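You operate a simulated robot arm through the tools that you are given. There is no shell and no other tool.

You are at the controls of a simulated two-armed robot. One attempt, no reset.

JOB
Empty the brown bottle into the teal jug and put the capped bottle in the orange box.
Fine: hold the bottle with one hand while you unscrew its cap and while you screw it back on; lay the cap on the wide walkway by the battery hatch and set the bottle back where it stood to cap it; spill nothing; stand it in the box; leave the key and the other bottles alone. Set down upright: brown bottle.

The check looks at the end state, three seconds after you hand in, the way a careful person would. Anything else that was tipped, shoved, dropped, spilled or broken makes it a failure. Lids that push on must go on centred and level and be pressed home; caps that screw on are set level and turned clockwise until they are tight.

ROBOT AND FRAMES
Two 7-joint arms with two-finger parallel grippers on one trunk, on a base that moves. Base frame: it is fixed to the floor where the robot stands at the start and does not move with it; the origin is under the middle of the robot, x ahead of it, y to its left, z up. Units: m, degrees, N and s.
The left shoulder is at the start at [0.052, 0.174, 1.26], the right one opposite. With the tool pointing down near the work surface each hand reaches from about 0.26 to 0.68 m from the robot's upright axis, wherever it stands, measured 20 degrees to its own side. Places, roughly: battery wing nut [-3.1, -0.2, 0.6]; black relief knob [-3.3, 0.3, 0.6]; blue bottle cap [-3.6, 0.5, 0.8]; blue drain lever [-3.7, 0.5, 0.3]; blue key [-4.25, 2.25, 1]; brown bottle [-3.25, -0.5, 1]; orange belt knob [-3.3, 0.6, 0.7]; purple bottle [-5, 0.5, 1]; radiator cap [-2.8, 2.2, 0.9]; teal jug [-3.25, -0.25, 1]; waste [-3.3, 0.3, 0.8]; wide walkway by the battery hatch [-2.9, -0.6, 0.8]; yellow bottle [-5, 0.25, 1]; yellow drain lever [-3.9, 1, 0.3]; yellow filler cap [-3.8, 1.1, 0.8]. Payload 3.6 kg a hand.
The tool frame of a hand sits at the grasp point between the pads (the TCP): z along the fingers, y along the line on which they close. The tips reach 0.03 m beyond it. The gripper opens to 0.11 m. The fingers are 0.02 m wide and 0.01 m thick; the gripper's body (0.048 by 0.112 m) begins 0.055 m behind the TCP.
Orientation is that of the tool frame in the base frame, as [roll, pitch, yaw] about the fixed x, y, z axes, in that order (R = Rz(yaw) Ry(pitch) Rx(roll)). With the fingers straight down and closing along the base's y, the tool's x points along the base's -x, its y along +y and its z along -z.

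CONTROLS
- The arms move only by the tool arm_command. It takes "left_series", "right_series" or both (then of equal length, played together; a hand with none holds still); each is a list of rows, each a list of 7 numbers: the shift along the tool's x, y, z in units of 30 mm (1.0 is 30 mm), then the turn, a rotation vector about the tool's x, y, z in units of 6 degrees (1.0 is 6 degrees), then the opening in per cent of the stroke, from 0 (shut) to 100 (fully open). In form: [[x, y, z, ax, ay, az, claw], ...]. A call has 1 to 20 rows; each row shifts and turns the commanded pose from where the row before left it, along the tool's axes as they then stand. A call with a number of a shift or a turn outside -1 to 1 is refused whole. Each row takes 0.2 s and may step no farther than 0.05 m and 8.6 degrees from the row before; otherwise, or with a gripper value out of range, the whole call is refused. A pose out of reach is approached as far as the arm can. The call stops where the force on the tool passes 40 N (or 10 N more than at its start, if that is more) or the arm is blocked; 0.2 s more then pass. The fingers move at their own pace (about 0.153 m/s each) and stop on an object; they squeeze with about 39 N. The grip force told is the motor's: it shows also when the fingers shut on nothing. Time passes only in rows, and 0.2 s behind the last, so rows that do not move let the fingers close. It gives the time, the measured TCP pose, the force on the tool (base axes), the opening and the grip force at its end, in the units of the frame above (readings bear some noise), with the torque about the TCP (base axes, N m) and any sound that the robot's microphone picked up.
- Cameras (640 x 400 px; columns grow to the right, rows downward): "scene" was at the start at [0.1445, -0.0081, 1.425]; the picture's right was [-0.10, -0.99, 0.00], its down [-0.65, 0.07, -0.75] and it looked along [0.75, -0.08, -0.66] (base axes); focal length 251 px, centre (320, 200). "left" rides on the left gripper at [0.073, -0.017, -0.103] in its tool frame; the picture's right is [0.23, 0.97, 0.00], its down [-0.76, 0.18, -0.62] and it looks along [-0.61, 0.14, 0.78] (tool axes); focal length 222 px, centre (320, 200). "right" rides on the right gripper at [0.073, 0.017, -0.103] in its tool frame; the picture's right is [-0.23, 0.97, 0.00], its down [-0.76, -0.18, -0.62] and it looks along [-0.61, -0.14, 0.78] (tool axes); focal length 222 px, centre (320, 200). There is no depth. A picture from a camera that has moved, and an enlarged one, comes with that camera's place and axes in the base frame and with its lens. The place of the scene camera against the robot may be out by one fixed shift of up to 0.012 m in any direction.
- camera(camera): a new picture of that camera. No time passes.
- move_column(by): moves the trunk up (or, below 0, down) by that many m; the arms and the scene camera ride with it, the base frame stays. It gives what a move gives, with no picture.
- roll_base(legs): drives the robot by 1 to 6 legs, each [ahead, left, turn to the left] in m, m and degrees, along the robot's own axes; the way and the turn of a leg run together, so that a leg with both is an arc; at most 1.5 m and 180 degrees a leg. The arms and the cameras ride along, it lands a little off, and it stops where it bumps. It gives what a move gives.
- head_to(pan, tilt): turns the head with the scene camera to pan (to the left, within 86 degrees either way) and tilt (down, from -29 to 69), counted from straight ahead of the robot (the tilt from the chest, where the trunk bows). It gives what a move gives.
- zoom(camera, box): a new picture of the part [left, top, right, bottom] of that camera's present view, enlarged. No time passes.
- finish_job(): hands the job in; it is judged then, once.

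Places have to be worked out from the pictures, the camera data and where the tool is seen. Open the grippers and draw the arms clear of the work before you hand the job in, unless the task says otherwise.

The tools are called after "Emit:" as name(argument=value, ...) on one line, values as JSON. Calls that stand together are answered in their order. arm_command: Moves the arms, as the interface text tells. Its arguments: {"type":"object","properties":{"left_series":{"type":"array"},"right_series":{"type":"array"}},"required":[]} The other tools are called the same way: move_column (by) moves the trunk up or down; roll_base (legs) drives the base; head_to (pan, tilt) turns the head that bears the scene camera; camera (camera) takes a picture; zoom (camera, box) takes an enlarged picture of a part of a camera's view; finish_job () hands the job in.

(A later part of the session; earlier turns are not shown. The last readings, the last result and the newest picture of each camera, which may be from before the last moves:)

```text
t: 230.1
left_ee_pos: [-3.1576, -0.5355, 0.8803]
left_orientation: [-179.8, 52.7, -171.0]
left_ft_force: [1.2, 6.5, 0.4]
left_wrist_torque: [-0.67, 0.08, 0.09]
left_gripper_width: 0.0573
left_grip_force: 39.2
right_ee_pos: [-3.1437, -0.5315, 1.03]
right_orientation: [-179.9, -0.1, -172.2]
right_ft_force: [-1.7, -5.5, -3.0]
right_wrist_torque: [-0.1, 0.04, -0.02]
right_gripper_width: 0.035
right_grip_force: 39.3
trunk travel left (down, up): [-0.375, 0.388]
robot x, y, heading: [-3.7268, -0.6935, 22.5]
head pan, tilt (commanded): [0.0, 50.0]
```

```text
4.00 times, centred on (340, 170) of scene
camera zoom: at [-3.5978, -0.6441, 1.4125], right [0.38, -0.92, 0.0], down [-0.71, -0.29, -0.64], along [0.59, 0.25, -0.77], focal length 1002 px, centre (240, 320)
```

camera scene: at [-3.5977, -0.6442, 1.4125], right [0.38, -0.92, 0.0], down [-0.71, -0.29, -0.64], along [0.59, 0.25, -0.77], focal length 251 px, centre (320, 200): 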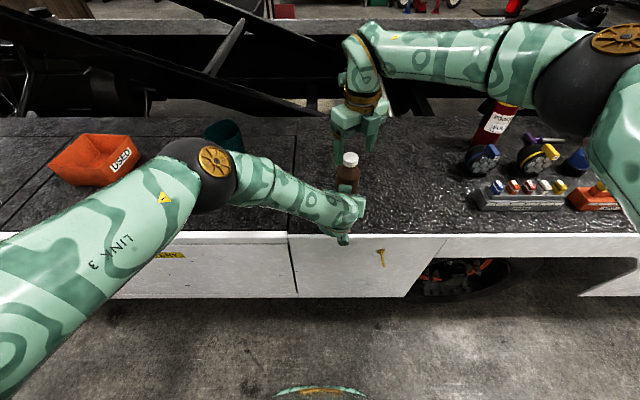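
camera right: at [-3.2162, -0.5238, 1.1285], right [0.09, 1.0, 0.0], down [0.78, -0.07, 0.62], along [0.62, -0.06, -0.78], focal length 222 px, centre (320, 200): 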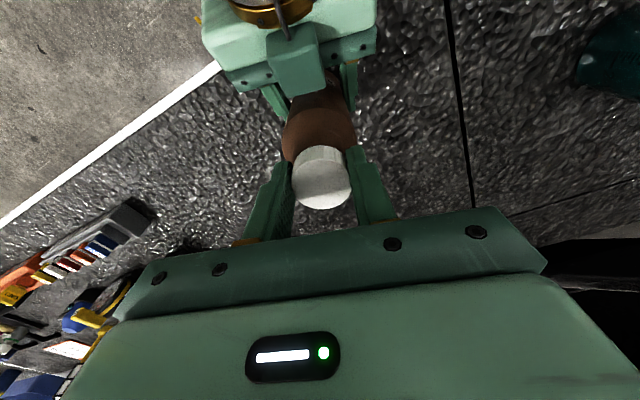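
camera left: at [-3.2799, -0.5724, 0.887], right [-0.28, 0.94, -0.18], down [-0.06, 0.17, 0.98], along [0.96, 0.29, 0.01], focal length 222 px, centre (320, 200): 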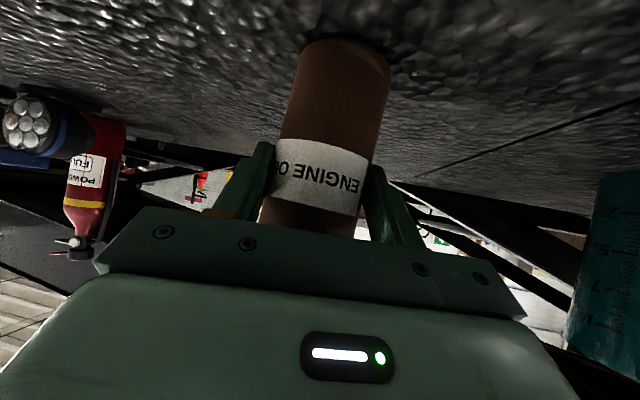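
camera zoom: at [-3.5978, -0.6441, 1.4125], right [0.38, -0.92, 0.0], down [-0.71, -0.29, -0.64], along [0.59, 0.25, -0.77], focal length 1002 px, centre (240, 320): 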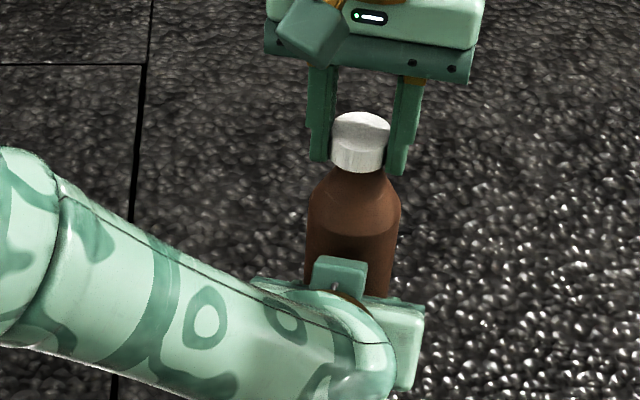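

Force stays at -3 N while the hand rises and the left hand stays put, so the cap is off its thread. I lift it straight up a further 4 cm in steps.

Emit:
arm_command(right_series=[[0, 0, -0.2, 0, 0, 0, 0], [0, 0, -0.3, 0, 0, 0, 0], [0, 0, -0.4, 0, 0, 0, 0]])

Emit:
zoom(camera="scene", box=[300, 100, 380, 200])

Emit:
camera(camera="right")

```text
t: 230.9
left_ee_pos: [-3.1592, -0.5392, 0.8802]
left_orientation: [-179.8, 52.7, -171.2]
left_ft_force: [-5.6, -3.2, 5.7]
left_wrist_torque: [-0.1, 0.1, 0.01]
left_gripper_width: 0.0573
left_grip_force: 39.4
right_ee_pos: [-3.1465, -0.5303, 1.0582]
right_orientation: [-179.9, -0.1, -172.3]
right_ft_force: [-0.4, 0.4, -0.1]
right_wrist_torque: [-0.03, 0.01, -0.04]
right_gripper_width: 0.0001
right_grip_force: 38.2
trunk travel left (down, up): [-0.375, 0.388]
robot x, y, heading: [-3.7282, -0.6957, 22.5]
head pan, tilt (commanded): [0.0, 50.0]
```

```text
4.00 times, centred on (340, 150) of scene
camera zoom: at [-3.5997, -0.6445, 1.4127], right [0.38, -0.92, 0.0], down [-0.71, -0.29, -0.64], along [0.59, 0.25, -0.77], focal length 1002 px, centre (240, 400)
```

zoom: 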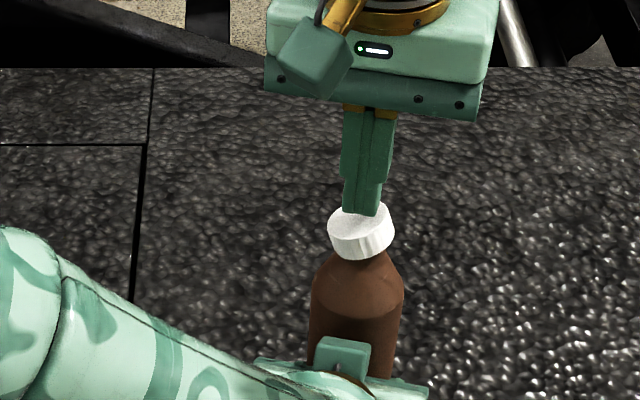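

```text
taken
camera right: at [-3.2181, -0.5236, 1.1612], right [0.09, 1.0, 0.0], down [0.78, -0.07, 0.62], along [0.62, -0.06, -0.78], focal length 222 px, centre (320, 200)
```

right: 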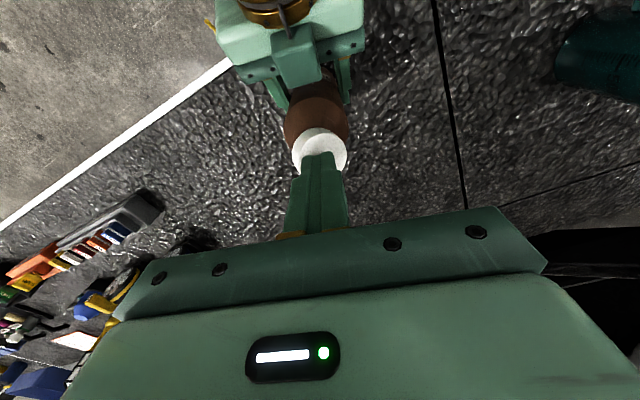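

The fingers slipped off and the cap still sits on the neck. I open the right hand, rise a little and look closely at the cap's state.

Emit:
arm_command(right_series=[[0, 0, -0.7, 0, 0, 0, 60], [0, 0, -0.7, 0, 0, 0, 80], [0, 0, 0, 0, 0, 0, 80]])

Emit:
zoom(camera="scene", box=[310, 130, 390, 210])

Emit:
zoom(camera="right", box=[250, 60, 400, 180])

Emit:
camera(camera="left")

```text
t: 231.7
left_ee_pos: [-3.1576, -0.5356, 0.8812]
left_orientation: [-179.9, 52.8, -171.1]
left_ft_force: [-3.8, -4.4, 5.6]
left_wrist_torque: [-0.14, -0.09, -0.08]
left_gripper_width: 0.0571
left_grip_force: 39.4
right_ee_pos: [-3.143, -0.5318, 1.0999]
right_orientation: [179.9, -0.1, -172.4]
right_ft_force: [0.4, -0.1, 0.6]
right_wrist_torque: [0.0, -0.01, 0.04]
right_gripper_width: 0.088
right_grip_force: 0.0
trunk travel left (down, up): [-0.375, 0.388]
robot x, y, heading: [-3.7272, -0.6946, 22.3]
head pan, tilt (commanded): [0.0, 50.0]
```

```text
5.00 times, centred on (350, 170) of scene
camera zoom: at [-3.5991, -0.645, 1.4126], right [0.38, -0.92, 0.0], down [-0.71, -0.29, -0.64], along [0.59, 0.25, -0.77], focal length 1253 px, centre (170, 350)
```

zoom: 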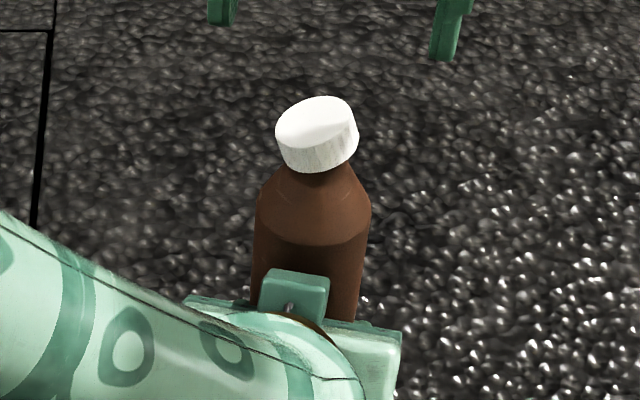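

```text
3.33 times, centred on (325, 120) of right
camera zoom: at [-3.217, -0.5243, 1.2033], right [0.09, 1.0, 0.0], down [0.78, -0.07, 0.62], along [0.62, -0.06, -0.78], focal length 740 px, centre (303, 467)
```

zoom: 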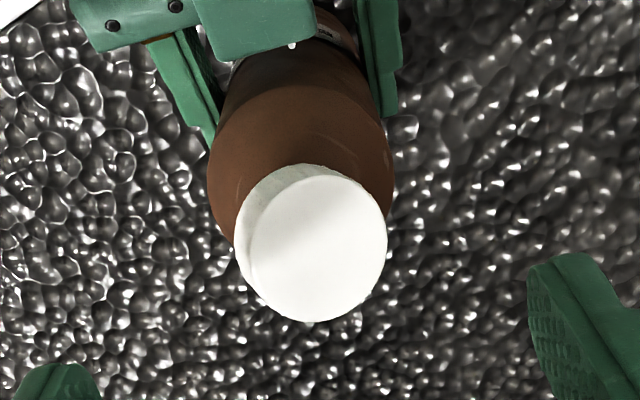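

```text
taken
camera left: at [-3.2797, -0.573, 0.8868], right [-0.29, 0.94, -0.18], down [-0.06, 0.17, 0.98], along [0.96, 0.29, 0.01], focal length 222 px, centre (320, 200)
```

left: 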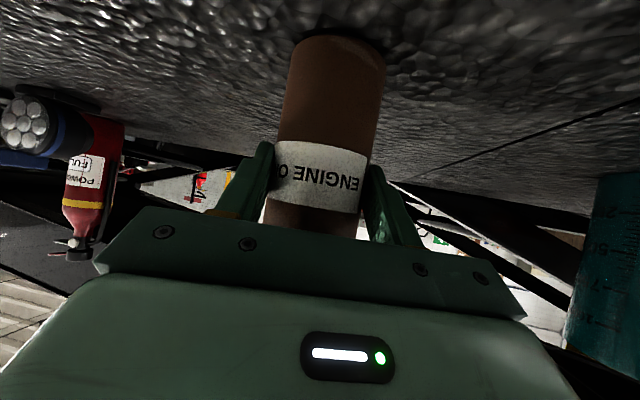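

The cap is fully unscrewed and sits cocked on the neck. I come down over it again and close along the base y direction, which should also straighten it.

Emit:
arm_command(right_series=[[0, 0.1, 0.8, 0, 0, 0, 75], [0, 0, 0.8, 0, 0, 0, 75], [0, 0, 0.6, 0, 0, 0, 75], [0, 0, 0.3, 0, 0, 0, 75], [0, 0, 0, 0, 0, 0, 75]])

Emit:
zoom(camera="right", box=[230, 90, 430, 230])

Emit:
zoom(camera="scene", box=[310, 110, 390, 210])

```text
t: 232.9
left_ee_pos: [-3.1586, -0.5358, 0.8802]
left_orientation: [-179.9, 52.8, -170.9]
left_ft_force: [-0.1, -2.4, 6.9]
left_wrist_torque: [-0.03, -0.31, -0.09]
left_gripper_width: 0.0572
left_grip_force: 39.1
right_ee_pos: [-3.1449, -0.5285, 1.0249]
right_orientation: [179.9, 0.1, -172.3]
right_ft_force: [-0.2, 1.0, 1.1]
right_wrist_torque: [0.02, 0.04, -0.02]
right_gripper_width: 0.0826
right_grip_force: 0.1
trunk travel left (down, up): [-0.375, 0.388]
robot x, y, heading: [-3.7266, -0.6981, 22.5]
head pan, tilt (commanded): [0.0, 50.0]
```

```text
2.86 times, centred on (330, 160) of right
camera zoom: at [-3.2176, -0.5214, 1.1281], right [0.1, 1.0, 0.0], down [0.78, -0.07, 0.62], along [0.62, -0.06, -0.78], focal length 635 px, centre (291, 314)
```

zoom: 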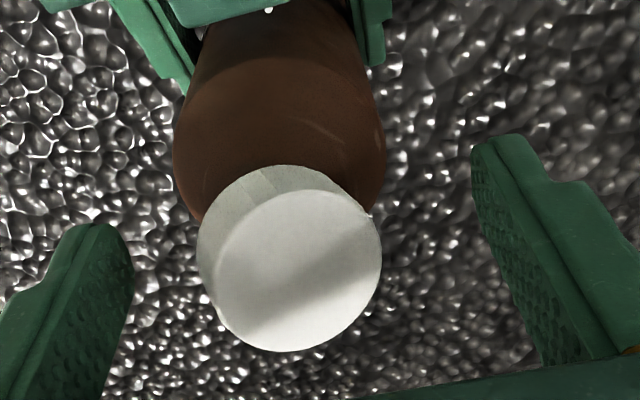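

```text
4.00 times, centred on (350, 160) of scene
camera zoom: at [-3.5989, -0.6448, 1.4127], right [0.38, -0.92, 0.0], down [-0.71, -0.29, -0.64], along [0.59, 0.25, -0.77], focal length 1002 px, centre (200, 360)
```

zoom: 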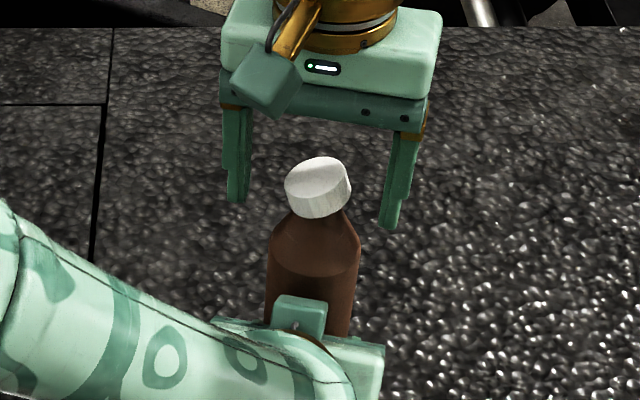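

The cap is nearly centred with its top at z≈1.028. I raise 3 mm and close.

Emit:
arm_command(right_series=[[0.08, 0.03, -0.1, 0, 0, 0, 60], [0, 0, 0, 0, 0, 0, 0], [0, 0, 0, 0, 0, 0, 0], [0, 0, 0, 0, 0, 0, 0], [0, 0, 0, 0, 0, 0, 0]])

Emit:
zoom(camera="right", box=[230, 90, 430, 230])

Emit:
zoom(camera="scene", box=[310, 110, 390, 210])

```text
t: 234.1
left_ee_pos: [-3.1579, -0.5356, 0.8813]
left_orientation: [-180.0, 52.8, -171.0]
left_ft_force: [0.6, 6.5, 6.7]
left_wrist_torque: [-0.91, -0.35, 0.09]
left_gripper_width: 0.0573
left_grip_force: 38.8
right_ee_pos: [-3.1476, -0.5281, 1.0274]
right_orientation: [179.9, -0.1, -172.2]
right_ft_force: [-0.6, -8.2, 2.4]
right_wrist_torque: [-0.22, -0.02, -0.03]
right_gripper_width: 0.034
right_grip_force: 38.6
trunk travel left (down, up): [-0.375, 0.388]
robot x, y, heading: [-3.7262, -0.6984, 22.5]
head pan, tilt (commanded): [0.0, 50.0]
```

```text
2.86 times, centred on (330, 160) of right
camera zoom: at [-3.2201, -0.5207, 1.1314], right [0.1, 1.0, 0.0], down [0.78, -0.07, 0.62], along [0.62, -0.06, -0.78], focal length 635 px, centre (291, 314)
```

zoom: 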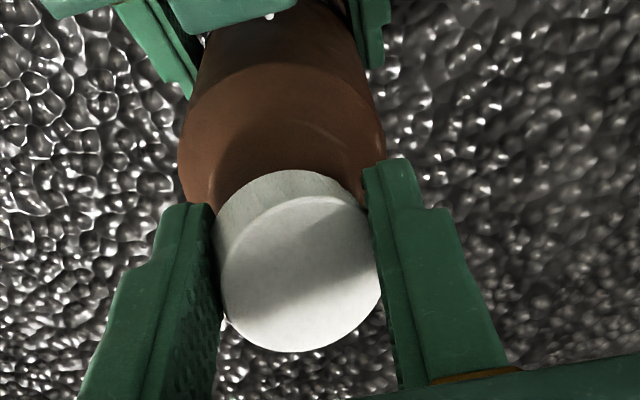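

```text
4.00 times, centred on (350, 160) of scene
camera zoom: at [-3.599, -0.6448, 1.4127], right [0.38, -0.92, 0.0], down [-0.71, -0.29, -0.64], along [0.59, 0.25, -0.77], focal length 1002 px, centre (200, 360)
```

zoom: 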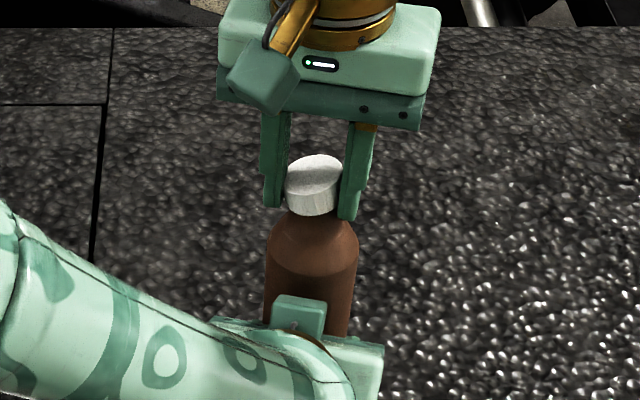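

The cap is gripped and much straighter. I lift it slowly, watching that the grip width stays at 0.034.

Emit:
arm_command(right_series=[[0, 0, -0.1, 0, 0, 0, 0], [0, 0, -0.1, 0, 0, 0, 0], [0, 0, -0.1, 0, 0, 0, 0], [0, 0, -0.1, 0, 0, 0, 0], [0, 0, -0.15, 0, 0, 0, 0], [0, 0, -0.15, 0, 0, 0, 0]])

Emit:
zoom(camera="scene", box=[310, 100, 390, 200])

```text
t: 235.5
left_ee_pos: [-3.1588, -0.5359, 0.8808]
left_orientation: [-179.7, 52.8, -171.0]
left_ft_force: [1.2, 4.6, 7.9]
left_wrist_torque: [0.48, -0.47, 0.16]
left_gripper_width: 0.0573
left_grip_force: 39.1
right_ee_pos: [-3.1467, -0.5282, 1.0497]
right_orientation: [-179.9, 0.1, -172.4]
right_ft_force: [0.9, -1.2, 0.7]
right_wrist_torque: [-0.03, 0.03, 0.01]
right_gripper_width: 0.0345
right_grip_force: 39.0
trunk travel left (down, up): [-0.375, 0.388]
robot x, y, heading: [-3.7243, -0.6914, 22.7]
head pan, tilt (commanded): [0.0, 50.0]
```

```text
4.00 times, centred on (350, 150) of scene
camera zoom: at [-3.5986, -0.6439, 1.4126], right [0.38, -0.92, 0.0], down [-0.71, -0.29, -0.64], along [0.59, 0.25, -0.77], focal length 1002 px, centre (200, 400)
```

zoom: 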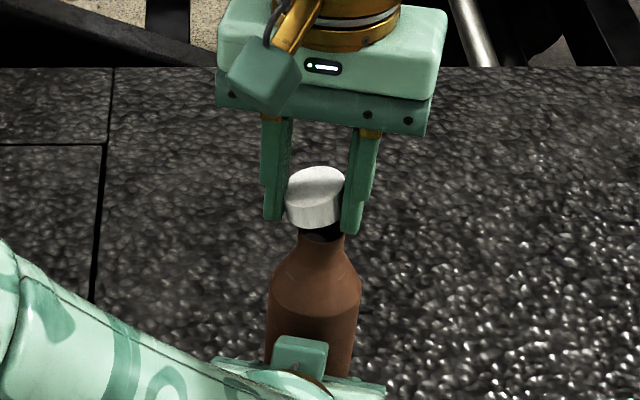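

The cap is off and the neck is open. I lift it higher and carry it about 13 cm to the right along the walkway, to about (-3.08,-0.64).

Emit:
arm_command(right_series=[[0, 0, -0.5, 0, 0, 0, 0], [0, 0, -0.8, 0, 0, 0, 0], [-0.2, -0.6, -0.5, 0, 0, 0, 0], [-0.3, -0.8, 0, 0, 0, 0, 0], [-0.4, -0.9, 0, 0, 0, 0, 0], [-0.5, -0.9, 0, 0, 0, 0, 0], [-0.4, -0.9, 0, 0, 0, 0, 0]])

Emit:
camera(camera="scene")

Emit:
camera(camera="right")

```text
t: 237.1
left_ee_pos: [-3.1587, -0.5365, 0.88]
left_orientation: [-179.8, 52.6, -171.0]
left_ft_force: [0.1, 1.1, 6.3]
left_wrist_torque: [0.14, -0.36, 0.05]
left_gripper_width: 0.0571
left_grip_force: 38.6
right_ee_pos: [-3.0765, -0.643, 1.1028]
right_orientation: [179.9, -0.1, -172.2]
right_ft_force: [0.0, -1.0, 0.1]
right_wrist_torque: [-0.01, 0.01, 0.02]
right_gripper_width: 0.0341
right_grip_force: 38.9
trunk travel left (down, up): [-0.375, 0.388]
robot x, y, heading: [-3.7243, -0.6983, 22.4]
head pan, tilt (commanded): [0.0, 50.0]
```

```text
taken
camera scene: at [-3.5986, -0.645, 1.4126], right [0.38, -0.92, 0.0], down [-0.71, -0.29, -0.64], along [0.59, 0.25, -0.77], focal length 251 px, centre (320, 200)
```

scene: 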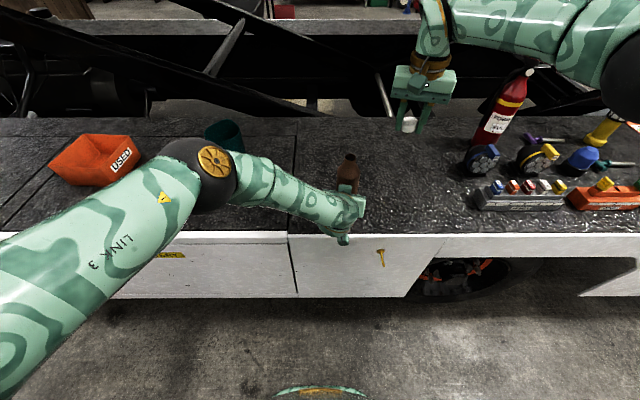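

```text
taken
camera right: at [-3.1501, -0.6357, 1.2061], right [0.09, 1.0, 0.0], down [0.78, -0.07, 0.62], along [0.62, -0.06, -0.78], focal length 222 px, centre (320, 200)
```

right: 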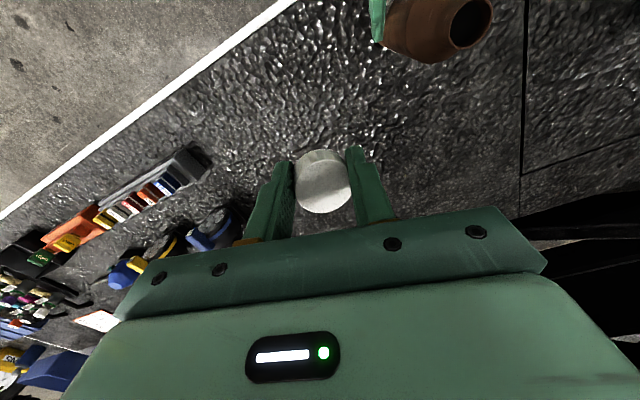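

The cap is held above a free spot of the walkway. I lower it to about z=0.875 first.

Emit:
arm_command(right_series=[[0, 0, 0.95, 0, 0, 0, 0], [0, 0, 0.95, 0, 0, 0, 0], [0, 0, 0.95, 0, 0, 0, 0], [0, 0, 0.95, 0, 0, 0, 0], [0, 0, 0.95, 0, 0, 0, 0], [0, 0, 0.95, 0, 0, 0, 0], [0, 0, 0.95, 0, 0, 0, 0], [0, 0, 0.95, 0, 0, 0, 0]])

Emit:
zoom(camera="scene", box=[330, 100, 490, 230])

Emit:
camera(camera="right")

```text
t: 238.9
left_ee_pos: [-3.1582, -0.5359, 0.8808]
left_orientation: [-179.7, 52.7, -171.0]
left_ft_force: [-1.1, -1.6, 3.6]
left_wrist_torque: [0.01, -0.14, -0.05]
left_gripper_width: 0.0574
left_grip_force: 38.9
right_ee_pos: [-3.0782, -0.6411, 0.8752]
right_orientation: [-180.0, 0.0, -172.2]
right_ft_force: [-0.3, -0.3, -0.6]
right_wrist_torque: [0.04, 0.03, -0.01]
right_gripper_width: 0.0337
right_grip_force: 39.0
trunk travel left (down, up): [-0.375, 0.388]
robot x, y, heading: [-3.7213, -0.6973, 22.3]
head pan, tilt (commanded): [0.0, 50.0]
```

```text
3.08 times, centred on (410, 165) of scene
camera zoom: at [-3.5987, -0.6443, 1.4126], right [0.38, -0.92, 0.0], down [-0.71, -0.29, -0.64], along [0.59, 0.25, -0.77], focal length 771 px, centre (43, 308)
```

zoom: 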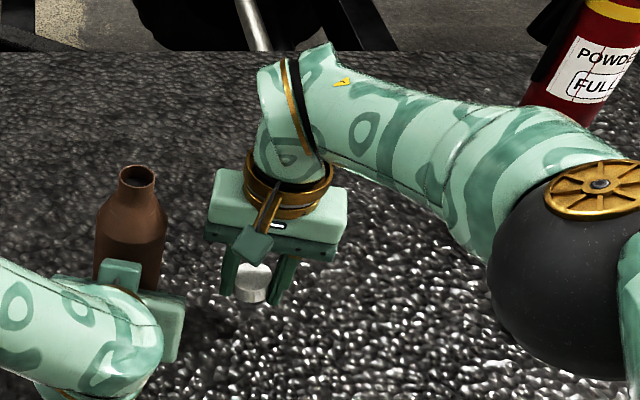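

```text
taken
camera right: at [-3.151, -0.6344, 0.9787], right [0.1, 1.0, 0.0], down [0.78, -0.07, 0.62], along [0.62, -0.06, -0.78], focal length 222 px, centre (320, 200)
```

right: 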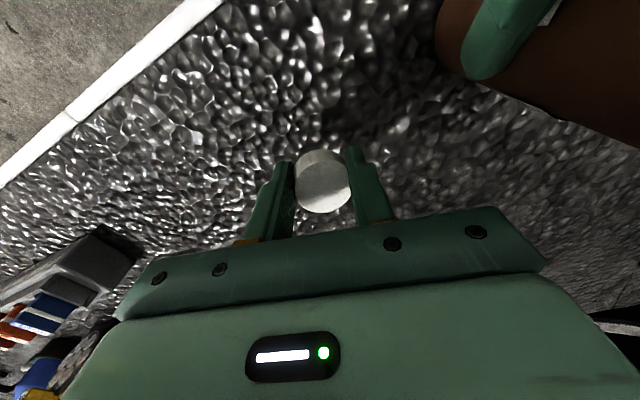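

Clear below. I lower slowly toward contact.

Emit:
arm_command(right_series=[[0, 0, 0.5, 0, 0, 0, 0], [0, 0, 0.4, 0, 0, 0, 0], [0, 0, 0.15, 0, 0, 0, 0], [0, 0, 0.15, 0, 0, 0, 0]])

Emit:
arm_command(right_series=[[0, 0, 0.1, 0, 0, 0, 0], [0, 0, 0.08, 0, 0, 0, 0]])

```text
t: 239.9
left_ee_pos: [-3.1577, -0.5366, 0.8795]
left_orientation: [-179.9, 52.6, -170.9]
left_ft_force: [-1.5, -1.3, 3.2]
left_wrist_torque: [-0.06, -0.09, -0.06]
left_gripper_width: 0.0573
left_grip_force: 39.4
right_ee_pos: [-3.0876, -0.6468, 0.8427]
right_orientation: [179.9, 0.0, -172.3]
right_ft_force: [0.6, 0.6, 0.4]
right_wrist_torque: [0.06, -0.02, 0.01]
right_gripper_width: 0.0334
right_grip_force: 39.1
right hand out of reach, approached as far as the arm can: row 1, 2, 4
trunk travel left (down, up): [-0.375, 0.388]
robot x, y, heading: [-3.7277, -0.6951, 22.5]
head pan, tilt (commanded): [0.0, 50.0]
```

```text
t: 240.5
left_ee_pos: [-3.1572, -0.5369, 0.8795]
left_orientation: [-179.9, 52.7, -171.0]
left_ft_force: [-0.8, -0.9, 2.8]
left_wrist_torque: [-0.04, -0.1, -0.03]
left_gripper_width: 0.0574
left_grip_force: 38.6
right_ee_pos: [-3.0895, -0.6488, 0.8371]
right_orientation: [-180.0, 0.0, -172.3]
right_ft_force: [-0.6, -0.2, -0.6]
right_wrist_torque: [0.01, 0.02, -0.02]
right_gripper_width: 0.0334
right_grip_force: 38.7
trunk travel left (down, up): [-0.375, 0.388]
robot x, y, heading: [-3.7254, -0.6969, 22.5]
head pan, tilt (commanded): [0.0, 50.0]
```

Near the reach limit the hand drifted 1 cm back, which is fine. I look at the gap, then go on down.

Emit:
arm_command(right_series=[[0, 0, 0.08, 0, 0, 0, 0], [0, 0, 0.08, 0, 0, 0, 0]])

Emit:
zoom(camera="scene", box=[350, 140, 430, 220])

Emit:
zoom(camera="right", box=[230, 90, 430, 230])

```text
t: 241.1
left_ee_pos: [-3.157, -0.5348, 0.8804]
left_orientation: [-179.9, 52.6, -171.0]
left_ft_force: [-1.3, -1.2, 2.4]
left_wrist_torque: [-0.02, -0.06, -0.02]
left_gripper_width: 0.0574
left_grip_force: 39.5
right_ee_pos: [-3.0905, -0.6487, 0.8345]
right_orientation: [-180.0, -0.1, -172.2]
right_ft_force: [-0.5, -0.5, -0.6]
right_wrist_torque: [-0.01, 0.03, -0.02]
right_gripper_width: 0.0333
right_grip_force: 38.9
right hand out of reach, approached as far as the arm can: row 2
trunk travel left (down, up): [-0.375, 0.388]
robot x, y, heading: [-3.7252, -0.6918, 22.5]
head pan, tilt (commanded): [0.0, 50.0]
```

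```text
5.00 times, centred on (390, 180) of scene
camera zoom: at [-3.5985, -0.6446, 1.4126], right [0.38, -0.92, 0.0], down [-0.71, -0.29, -0.64], along [0.59, 0.25, -0.77], focal length 1253 px, centre (-30, 300)
```

zoom: 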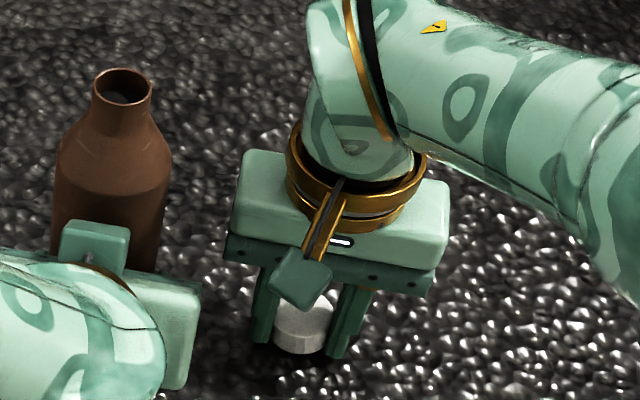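

```text
2.86 times, centred on (330, 160) of right
camera zoom: at [-3.1639, -0.6408, 0.9374], right [0.1, 1.0, 0.0], down [0.78, -0.07, 0.62], along [0.62, -0.06, -0.78], focal length 635 px, centre (291, 314)
```

zoom: 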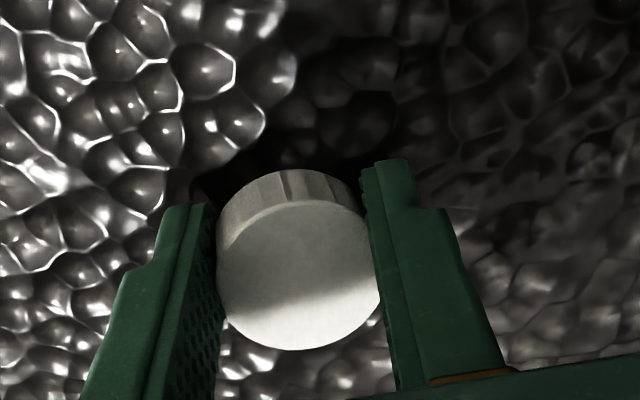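

The tips are about 4 mm above the surface, at the arm's reach limit. I come 1.2 cm back and lower the last millimetres.

Emit:
arm_command(right_series=[[0.4, 0, 0, 0, 0, 0, 0], [0, 0, 0.08, 0, 0, 0, 0], [0, 0, 0.06, 0, 0, 0, 0]])

```text
t: 241.9
left_ee_pos: [-3.1572, -0.5342, 0.8796]
left_orientation: [-179.9, 52.6, -171.0]
left_ft_force: [2.2, -0.7, 0.3]
left_wrist_torque: [-0.03, -0.22, -0.07]
left_gripper_width: 0.0572
left_grip_force: 39.1
right_ee_pos: [-3.1019, -0.6503, 0.8303]
right_orientation: [-180.0, -0.1, -172.4]
right_ft_force: [-2.2, 0.0, 4.2]
right_wrist_torque: [-0.06, 0.01, -0.05]
right_gripper_width: 0.033
right_grip_force: 38.9
trunk travel left (down, up): [-0.375, 0.388]
robot x, y, heading: [-3.7234, -0.6991, 22.6]
head pan, tilt (commanded): [0.0, 50.0]
```

Contact: 4 N at TCP z=0.830, so the surface is at z=0.80. I open the right hand to release the cap.

Emit:
arm_command(right_series=[[0, 0, 0, 0, 0, 0, 50], [0, 0, 0, 0, 0, 0, 70], [0, 0, 0, 0, 0, 0, 70], [0, 0, 0, 0, 0, 0, 70]])

Emit:
zoom(camera="right", box=[230, 90, 430, 230])

```text
t: 242.9
left_ee_pos: [-3.1581, -0.5349, 0.8809]
left_orientation: [-179.8, 52.7, -171.0]
left_ft_force: [0.1, 0.3, -0.8]
left_wrist_torque: [-0.06, -0.03, -0.02]
left_gripper_width: 0.0573
left_grip_force: 39.3
right_ee_pos: [-3.1016, -0.65, 0.8309]
right_orientation: [179.9, 0.0, -172.4]
right_ft_force: [1.1, 1.2, 8.4]
right_wrist_torque: [0.27, 0.02, 0.02]
right_gripper_width: 0.0774
right_grip_force: 0.1
trunk travel left (down, up): [-0.375, 0.388]
robot x, y, heading: [-3.7279, -0.6972, 22.3]
head pan, tilt (commanded): [0.0, 50.0]
```

```text
2.86 times, centred on (330, 160) of right
camera zoom: at [-3.1751, -0.6422, 0.9336], right [0.09, 1.0, 0.0], down [0.78, -0.07, 0.62], along [0.62, -0.06, -0.78], focal length 635 px, centre (291, 314)
```

zoom: 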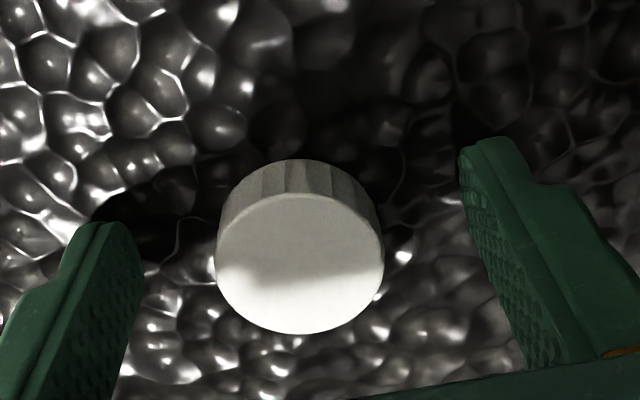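

The cap lies flat, open side down, at about (-3.102,-0.648). I raise the right hand straight up and away, and look at the open bottle.

Emit:
arm_command(right_series=[[0, 0, -1, 0, 0, 0, 80], [0, 0, -1, 0, 0, 0, 80], [0, 0, -1, 0, 0, 0, 80], [0, 0, -1, 0, 0, 0, 80], [0, 0, -1, 0, 0, 0, 80], [0, 0, -1, 0, 0, 0, 80], [0, 0, -1, 0, 0, 0, 80], [0, 0, -1, 0, 0, 0, 80], [0, 0, -1, 0, 0, 0, 80], [0, 0, -1, 0, 0, 0, 80]])

Emit:
camera(camera="scene")

Emit:
camera(camera="right")

```text
t: 245.1
left_ee_pos: [-3.1581, -0.5355, 0.8794]
left_orientation: [-179.8, 52.7, -170.9]
left_ft_force: [-1.1, 0.7, 2.7]
left_wrist_torque: [0.09, -0.05, 0.03]
left_gripper_width: 0.0573
left_grip_force: 39.3
right_ee_pos: [-3.1014, -0.65, 1.1319]
right_orientation: [-180.0, 0.0, -172.3]
right_ft_force: [0.4, 0.5, -0.3]
right_wrist_torque: [0.03, 0.01, 0.01]
right_gripper_width: 0.0879
right_grip_force: 0.0
trunk travel left (down, up): [-0.375, 0.388]
robot x, y, heading: [-3.7272, -0.6909, 22.4]
head pan, tilt (commanded): [0.0, 50.0]
```

```text
taken
camera scene: at [-3.5984, -0.6443, 1.4126], right [0.38, -0.92, 0.0], down [-0.71, -0.29, -0.64], along [0.59, 0.25, -0.77], focal length 251 px, centre (320, 200)
```

scene: 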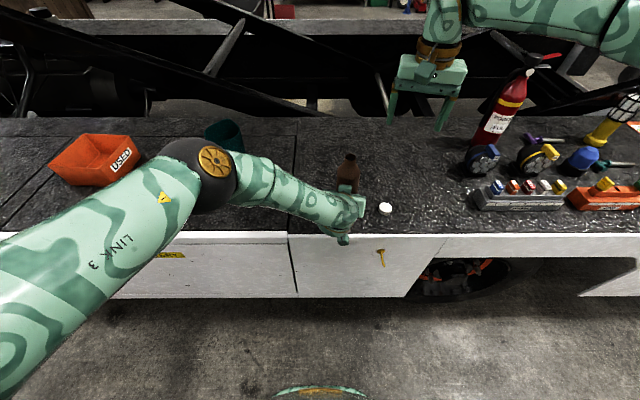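

```text
taken
camera right: at [-3.1747, -0.6419, 1.2349], right [0.09, 1.0, 0.0], down [0.78, -0.07, 0.62], along [0.62, -0.06, -0.78], focal length 222 px, centre (320, 200)
```

right: 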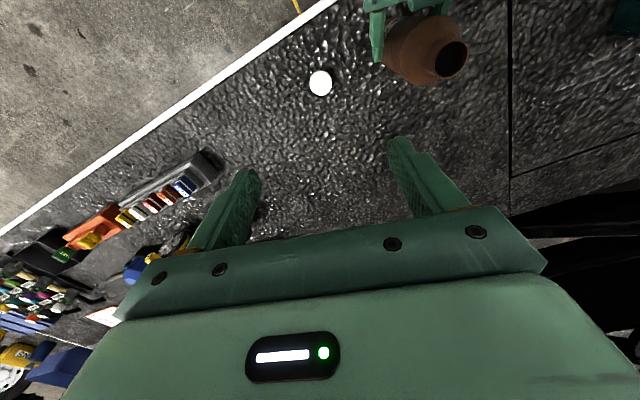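

The cap rests on the walkway at (-3.102,-0.648). Now I open the left hand, raise it straight up off the open bottle, and draw the right hand back.

Emit:
arm_command(left_series=[[0, 0, 0, 0, 0, 0, 100], [0, 0, 0, 0, 0, 0, 100], [0, 0, 0, 0, 0, 0, 100], [0, 0, 0, 0, 0, 0, 100]], right_series=[[0, -0.3, -0.4, 0, 0, 0, 80], [0.4, -0.4, -0.4, 0, 0, 0, 80], [0.9, -0.24, -0.33, 0, 0, 0, 80], [0.9, -0.24, -0.33, 0, 0, 0, 80]])

Emit:
arm_command(left_series=[[-0.796, 0, -0.605, 0, 0, 0, 100], [-0.796, 0, -0.605, 0, 0, 0, 100], [-0.796, 0, -0.605, 0, 0, 0, 100], [-0.796, 0, -0.605, 0, 0, 0, 100], [-0.796, 0, -0.605, 0, 0, 0, 100], [-0.796, 0, -0.605, 0, 0, 0, 100], [-0.796, 0, -0.605, 0, 0, 0, 100]], right_series=[[0.9, -0.24, -0.2, 0, 0, 0, 80], [0.9, -0.24, 0, 0, 0, 0, 80], [0.9, -0.24, 0, 0, 0, 0, 80], [0.9, -0.24, 0, 0, 0, 0, 80], [0, 0, 0, 0, 0, 0, 80], [0, 0, 0, 0, 0, 0, 80], [0, 0, 0, 0, 0, 0, 80]])

Emit:
camera(camera="scene")

Emit:
zoom(camera="scene", box=[300, 130, 420, 230])

```text
t: 246.1
left_ee_pos: [-3.1585, -0.5363, 0.8806]
left_orientation: [-179.9, 52.8, -171.0]
left_ft_force: [-0.8, -0.5, -0.5]
left_wrist_torque: [0.03, -0.01, -0.01]
left_gripper_width: 0.1099
left_grip_force: 0.1
right_ee_pos: [-3.1635, -0.6943, 1.1721]
right_orientation: [-179.9, -0.1, -172.4]
right_ft_force: [-0.1, 0.5, 0.5]
right_wrist_torque: [0.02, 0.0, 0.01]
right_gripper_width: 0.088
right_grip_force: 0.0
trunk travel left (down, up): [-0.375, 0.388]
robot x, y, heading: [-3.7281, -0.6884, 22.7]
head pan, tilt (commanded): [0.0, 50.0]
```

```text
t: 247.7
left_ee_pos: [-3.159, -0.535, 1.0901]
left_orientation: [-179.9, 52.6, -171.0]
left_ft_force: [-0.4, -0.2, -0.5]
left_wrist_torque: [-0.01, -0.01, 0.01]
left_gripper_width: 0.1101
left_grip_force: 0.0
right_ee_pos: [-3.2659, -0.7373, 1.1807]
right_orientation: [179.9, -0.1, -172.3]
right_ft_force: [-0.5, 0.4, 0.1]
right_wrist_torque: [-0.02, 0.02, 0.0]
right_gripper_width: 0.0883
right_grip_force: 0.1
trunk travel left (down, up): [-0.375, 0.388]
robot x, y, heading: [-3.7274, -0.6945, 22.4]
head pan, tilt (commanded): [0.0, 50.0]
```

```text
taken
camera scene: at [-3.5985, -0.6445, 1.4126], right [0.38, -0.92, 0.0], down [-0.71, -0.29, -0.64], along [0.59, 0.25, -0.77], focal length 251 px, centre (320, 200)
```

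scene: 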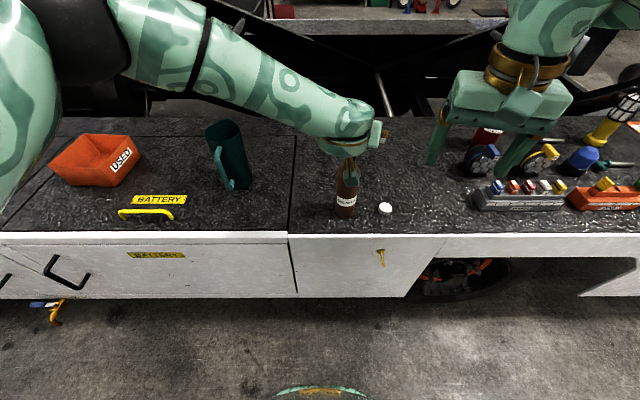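

```text
4.00 times, centred on (360, 180) of scene
camera zoom: at [-3.5985, -0.6445, 1.4126], right [0.38, -0.92, 0.0], down [-0.71, -0.29, -0.64], along [0.59, 0.25, -0.77], focal length 1002 px, centre (160, 280)
```

zoom: 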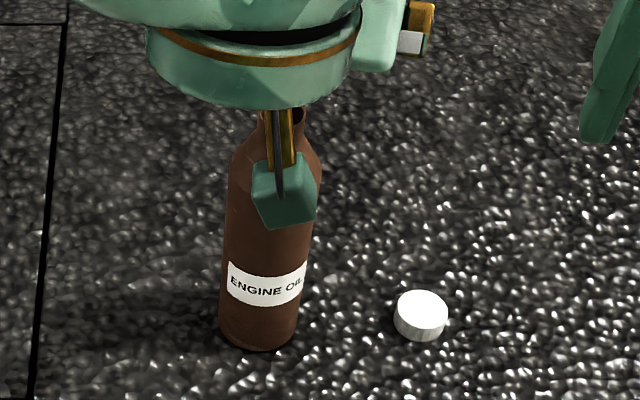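

The bottle stands open with the cap beside it. For the pour I re-stand the robot facing roughly base +x: back and left a little, then turn right 20°.

Emit:
roll_base(legs=[[-0.074, 0.113, 0], [0, 0, -20.4]])

Emit:
camera(camera="scene")

```text
t: 250.1
left_ee_pos: [-3.2482, -0.6689, 1.0896]
left_orientation: [-179.8, 52.7, 168.4]
left_ft_force: [-0.5, -0.3, 0.1]
left_wrist_torque: [-0.01, 0.01, 0.01]
left_gripper_width: 0.1101
left_grip_force: 0.0
right_ee_pos: [-3.42, -0.8198, 1.1792]
right_orientation: [179.9, -0.1, 167.1]
right_ft_force: [-1.0, -0.3, 0.2]
right_wrist_torque: [0.02, -0.02, -0.02]
right_gripper_width: 0.088
right_grip_force: 0.0
trunk travel left (down, up): [-0.375, 0.388]
robot x, y, heading: [-3.8389, -0.6159, 1.9]
head pan, tilt (commanded): [0.0, 50.0]
```

```text
taken
camera scene: at [-3.6994, -0.6142, 1.4126], right [0.03, -1.0, 0.0], down [-0.77, -0.03, -0.64], along [0.64, 0.02, -0.77], focal length 251 px, centre (320, 200)
```

scene: 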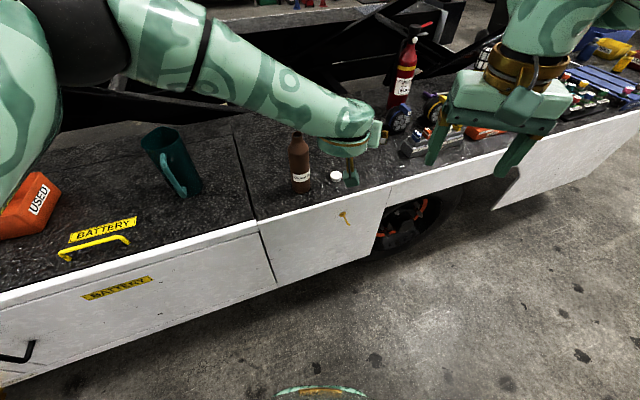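

Now I move the left hand back over the bottle at z≈1.15 while turning its heading 20° to the left, so it points along base +x.

Emit:
arm_command(left_series=[[-0.9, 0.3, -0.3, 0, 0, 0, 100], [-0.9, 0.6, 0, 0, 0, 0, 100], [-0.5, 0.9, 0.2, 0, 0, 0, 100], [-0.3, 0.95, 0.3, 0, 0, 0, 100], [-0.3, 0.95, 0.3, 0, 0, 0, 100], [-0.26, 0.95, 0.34, 0, 0, 0, 100], [0, 0.47, 0, 0, 0, 0, 100], [0, 0, 0, -0.884, 0, -0.673, 100], [0, 0, 0, -0.884, 0, -0.673, 100], [0, 0, 0, -0.884, 0, -0.673, 100]])

Emit:
arm_command(left_series=[[0, 0, 0, 0, -0.9, 0, 100], [0, 0, 0, 0, -0.9, 0, 100], [0, 0, 0, 0, -0.9, 0, 100]])

Emit:
camera(camera="scene")

```text
t: 252.3
left_ee_pos: [-3.1412, -0.5348, 1.1502]
left_orientation: [-179.9, 52.8, -171.4]
left_ft_force: [-1.2, -0.4, -0.2]
left_wrist_torque: [0.02, -0.01, -0.01]
left_gripper_width: 0.11
left_grip_force: 0.1
right_ee_pos: [-3.4199, -0.8218, 1.1808]
right_orientation: [179.9, -0.1, 167.1]
right_ft_force: [0.1, -1.3, -0.7]
right_wrist_torque: [0.03, -0.01, 0.0]
right_gripper_width: 0.088
right_grip_force: 0.1
trunk travel left (down, up): [-0.375, 0.388]
robot x, y, heading: [-3.8308, -0.6198, 1.9]
head pan, tilt (commanded): [0.0, 50.0]
```

```text
t: 253.1
left_ee_pos: [-3.1421, -0.5347, 1.1492]
left_orientation: [-179.6, 69.0, -171.3]
left_ft_force: [0.2, -0.4, 0.3]
left_wrist_torque: [-0.01, 0.03, 0.02]
left_gripper_width: 0.1099
left_grip_force: 0.0
right_ee_pos: [-3.4194, -0.8214, 1.1799]
right_orientation: [180.0, -0.1, 167.2]
right_ft_force: [1.5, 0.7, -0.9]
right_wrist_torque: [-0.01, -0.01, -0.04]
right_gripper_width: 0.0879
right_grip_force: 0.0
trunk travel left (down, up): [-0.375, 0.388]
robot x, y, heading: [-3.8349, -0.6183, 1.9]
head pan, tilt (commanded): [0.0, 50.0]
```

```text
taken
camera scene: at [-3.6991, -0.614, 1.4125], right [0.03, -1.0, 0.0], down [-0.77, -0.03, -0.64], along [0.64, 0.02, -0.77], focal length 251 px, centre (320, 200)
```

scene: 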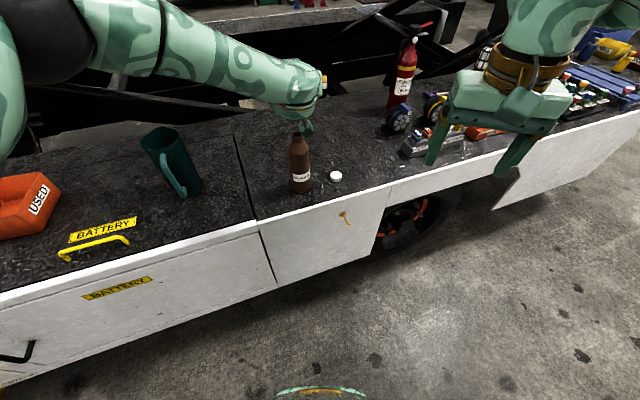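

φ≈21° at a heading of 8.7° is reached without trouble in this stance. I try another -10° toward level.

Emit:
arm_command(left_series=[[0, 0, 0, 0, -0.85, 0, 100], [0, 0, 0, 0, -0.85, 0, 100]])

```text
t: 253.7
left_ee_pos: [-3.1411, -0.5354, 1.1504]
left_orientation: [-179.7, 78.9, -171.2]
left_ft_force: [-0.4, -0.3, -0.2]
left_wrist_torque: [0.03, 0.01, 0.01]
left_gripper_width: 0.11
left_grip_force: 0.1
right_ee_pos: [-3.4192, -0.8219, 1.1788]
right_orientation: [-180.0, -0.1, 167.2]
right_ft_force: [0.4, 0.1, -0.6]
right_wrist_torque: [-0.04, 0.0, -0.03]
right_gripper_width: 0.0881
right_grip_force: 0.0
trunk travel left (down, up): [-0.375, 0.388]
robot x, y, heading: [-3.8312, -0.6158, 1.8]
head pan, tilt (commanded): [0.0, 50.0]
```

φ≈11° works as well, which is better for emptying. I test the way to the pour site and the roll there with the empty hand, at height.

Emit:
arm_command(left_series=[[-0.052, 0.953, 0.264, 0, 0, 0, 100], [-0.052, 0.953, 0.264, 0, 0, 0, 100], [-0.052, 0.953, 0.264, 0, 0, 0, 100], [-0.052, 0.953, 0.264, 0, 0, 0, 100], [-0.052, 0.953, 0.264, 0, 0, 0, 100], [-0.052, 0.953, 0.264, 0, 0, 0, 100], [-0.052, 0.953, 0.264, 0, 0, 0, 100], [-0.052, 0.953, 0.264, 0, 0, 0, 100], [-0.052, 0.953, 0.264, 0, 0, 0, 100], [-0.052, 0.953, 0.264, 0, 0, 0, 100]])

Emit:
arm_command(left_series=[[0, 0, 0, 0, 0, -1, 100], [0, 0, 0, 0, 0, -1, 100], [0, 0, 0, 0, 0, -1, 100], [0, 0, 0, 0, 0, -1, 100], [0, 0, 0, 0, 0, -1, 100], [0, 0, 0, 0, 0, -1, 100], [0, 0, 0, 0, 0, -1, 100], [0, 0, 0, 0, 0, -1, 100], [0, 0, 0, 0, 0, -1, 100], [0, 0, 0, 0, 0, -1, 100], [0, 0, 0, 0, 0, -1, 100], [0, 0, 0, 0, 0, -1, 100], [0, 0, 0, 0, 0, -1, 100], [0, 0, 0, 0, 0, -1, 100], [0, 0, 0, 0, 0, -1, 100], [0, 0, 0, 0, 0, -1, 100], [0, 0, 0, 0, 0, -1, 100], [0, 0, 0, 0, 0, -1, 100], [0, 0, 0, 0, 0, -1, 100], [0, 0, 0, 0, 0, -1, 100]])

Emit:
arm_command(left_series=[[0, 0, 0, 0, 0, -1, 100], [0, 0, 0, 0, 0, -1, 100], [0, 0, 0, 0, 0, -1, 100], [0, 0, 0, 0, 0, -1, 100], [0, 0, 0, 0, 0, -1, 100]])

Emit:
camera(camera="scene")

Emit:
camera(camera="left")

```text
t: 255.9
left_ee_pos: [-3.0803, -0.4239, 1.1885]
left_orientation: [-179.7, 78.7, -171.2]
left_ft_force: [-0.2, -1.1, 0.1]
left_wrist_torque: [-0.01, -0.02, -0.02]
left_gripper_width: 0.11
left_grip_force: 0.1
left hand out of reach, approached as far as the arm can: row 1, 2, 3, 4, 5, 6, 7, 8, 9, 10
right_ee_pos: [-3.4205, -0.8194, 1.1798]
right_orientation: [180.0, 0.0, 167.2]
right_ft_force: [0.1, -0.5, 0.3]
right_wrist_torque: [-0.04, -0.01, -0.01]
right_gripper_width: 0.0877
right_grip_force: 0.1
trunk travel left (down, up): [-0.375, 0.388]
robot x, y, heading: [-3.8397, -0.6226, 1.9]
head pan, tilt (commanded): [0.0, 50.0]
```

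```text
t: 260.1
left_ee_pos: [-3.0804, -0.423, 1.19]
left_orientation: [-102.9, -29.6, -75.1]
left_ft_force: [0.0, 0.1, 0.3]
left_wrist_torque: [0.01, -0.01, 0.01]
left_gripper_width: 0.1099
left_grip_force: 0.1
right_ee_pos: [-3.4206, -0.8204, 1.1801]
right_orientation: [-179.9, -0.1, 167.2]
right_ft_force: [-0.6, -1.1, 0.5]
right_wrist_torque: [-0.02, 0.02, 0.0]
right_gripper_width: 0.0881
right_grip_force: 0.1
trunk travel left (down, up): [-0.375, 0.388]
robot x, y, heading: [-3.8391, -0.6194, 1.6]
head pan, tilt (commanded): [0.0, 50.0]
```

```text
t: 261.3
left_ee_pos: [-3.0801, -0.4237, 1.1901]
left_orientation: [-111.6, -58.3, -62.8]
left_ft_force: [0.3, 0.1, -0.2]
left_wrist_torque: [-0.05, -0.02, 0.0]
left_gripper_width: 0.1101
left_grip_force: 0.0
right_ee_pos: [-3.4206, -0.8198, 1.181]
right_orientation: [-180.0, -0.1, 167.2]
right_ft_force: [-0.1, -0.3, 0.4]
right_wrist_torque: [-0.03, 0.01, -0.03]
right_gripper_width: 0.088
right_grip_force: 0.0
trunk travel left (down, up): [-0.375, 0.388]
robot x, y, heading: [-3.838, -0.6171, 1.9]
head pan, tilt (commanded): [0.0, 50.0]
```

```text
taken
camera scene: at [-3.6991, -0.6138, 1.4125], right [0.03, -1.0, 0.0], down [-0.77, -0.03, -0.64], along [0.64, 0.02, -0.77], focal length 251 px, centre (320, 200)
```

scene: 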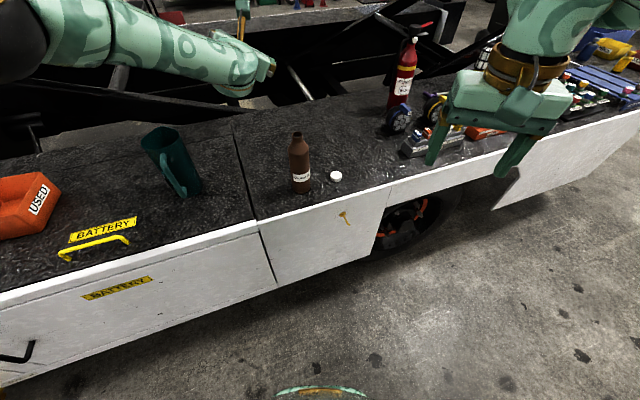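

```text
taken
camera left: at [-3.163, -0.4578, 1.2818], right [0.09, -0.96, -0.28], down [-0.78, 0.11, -0.61], along [0.62, 0.27, -0.74], focal length 222 px, centre (320, 200)
```

left: 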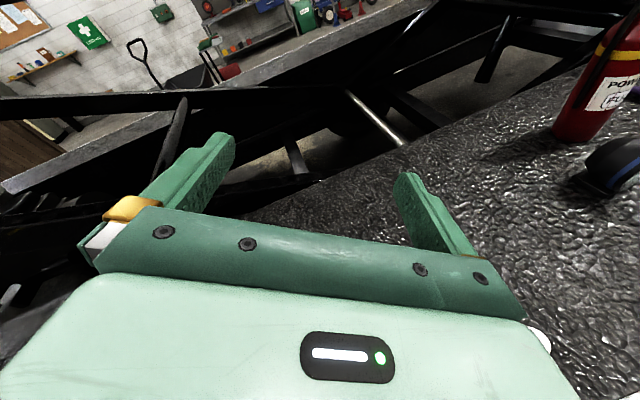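

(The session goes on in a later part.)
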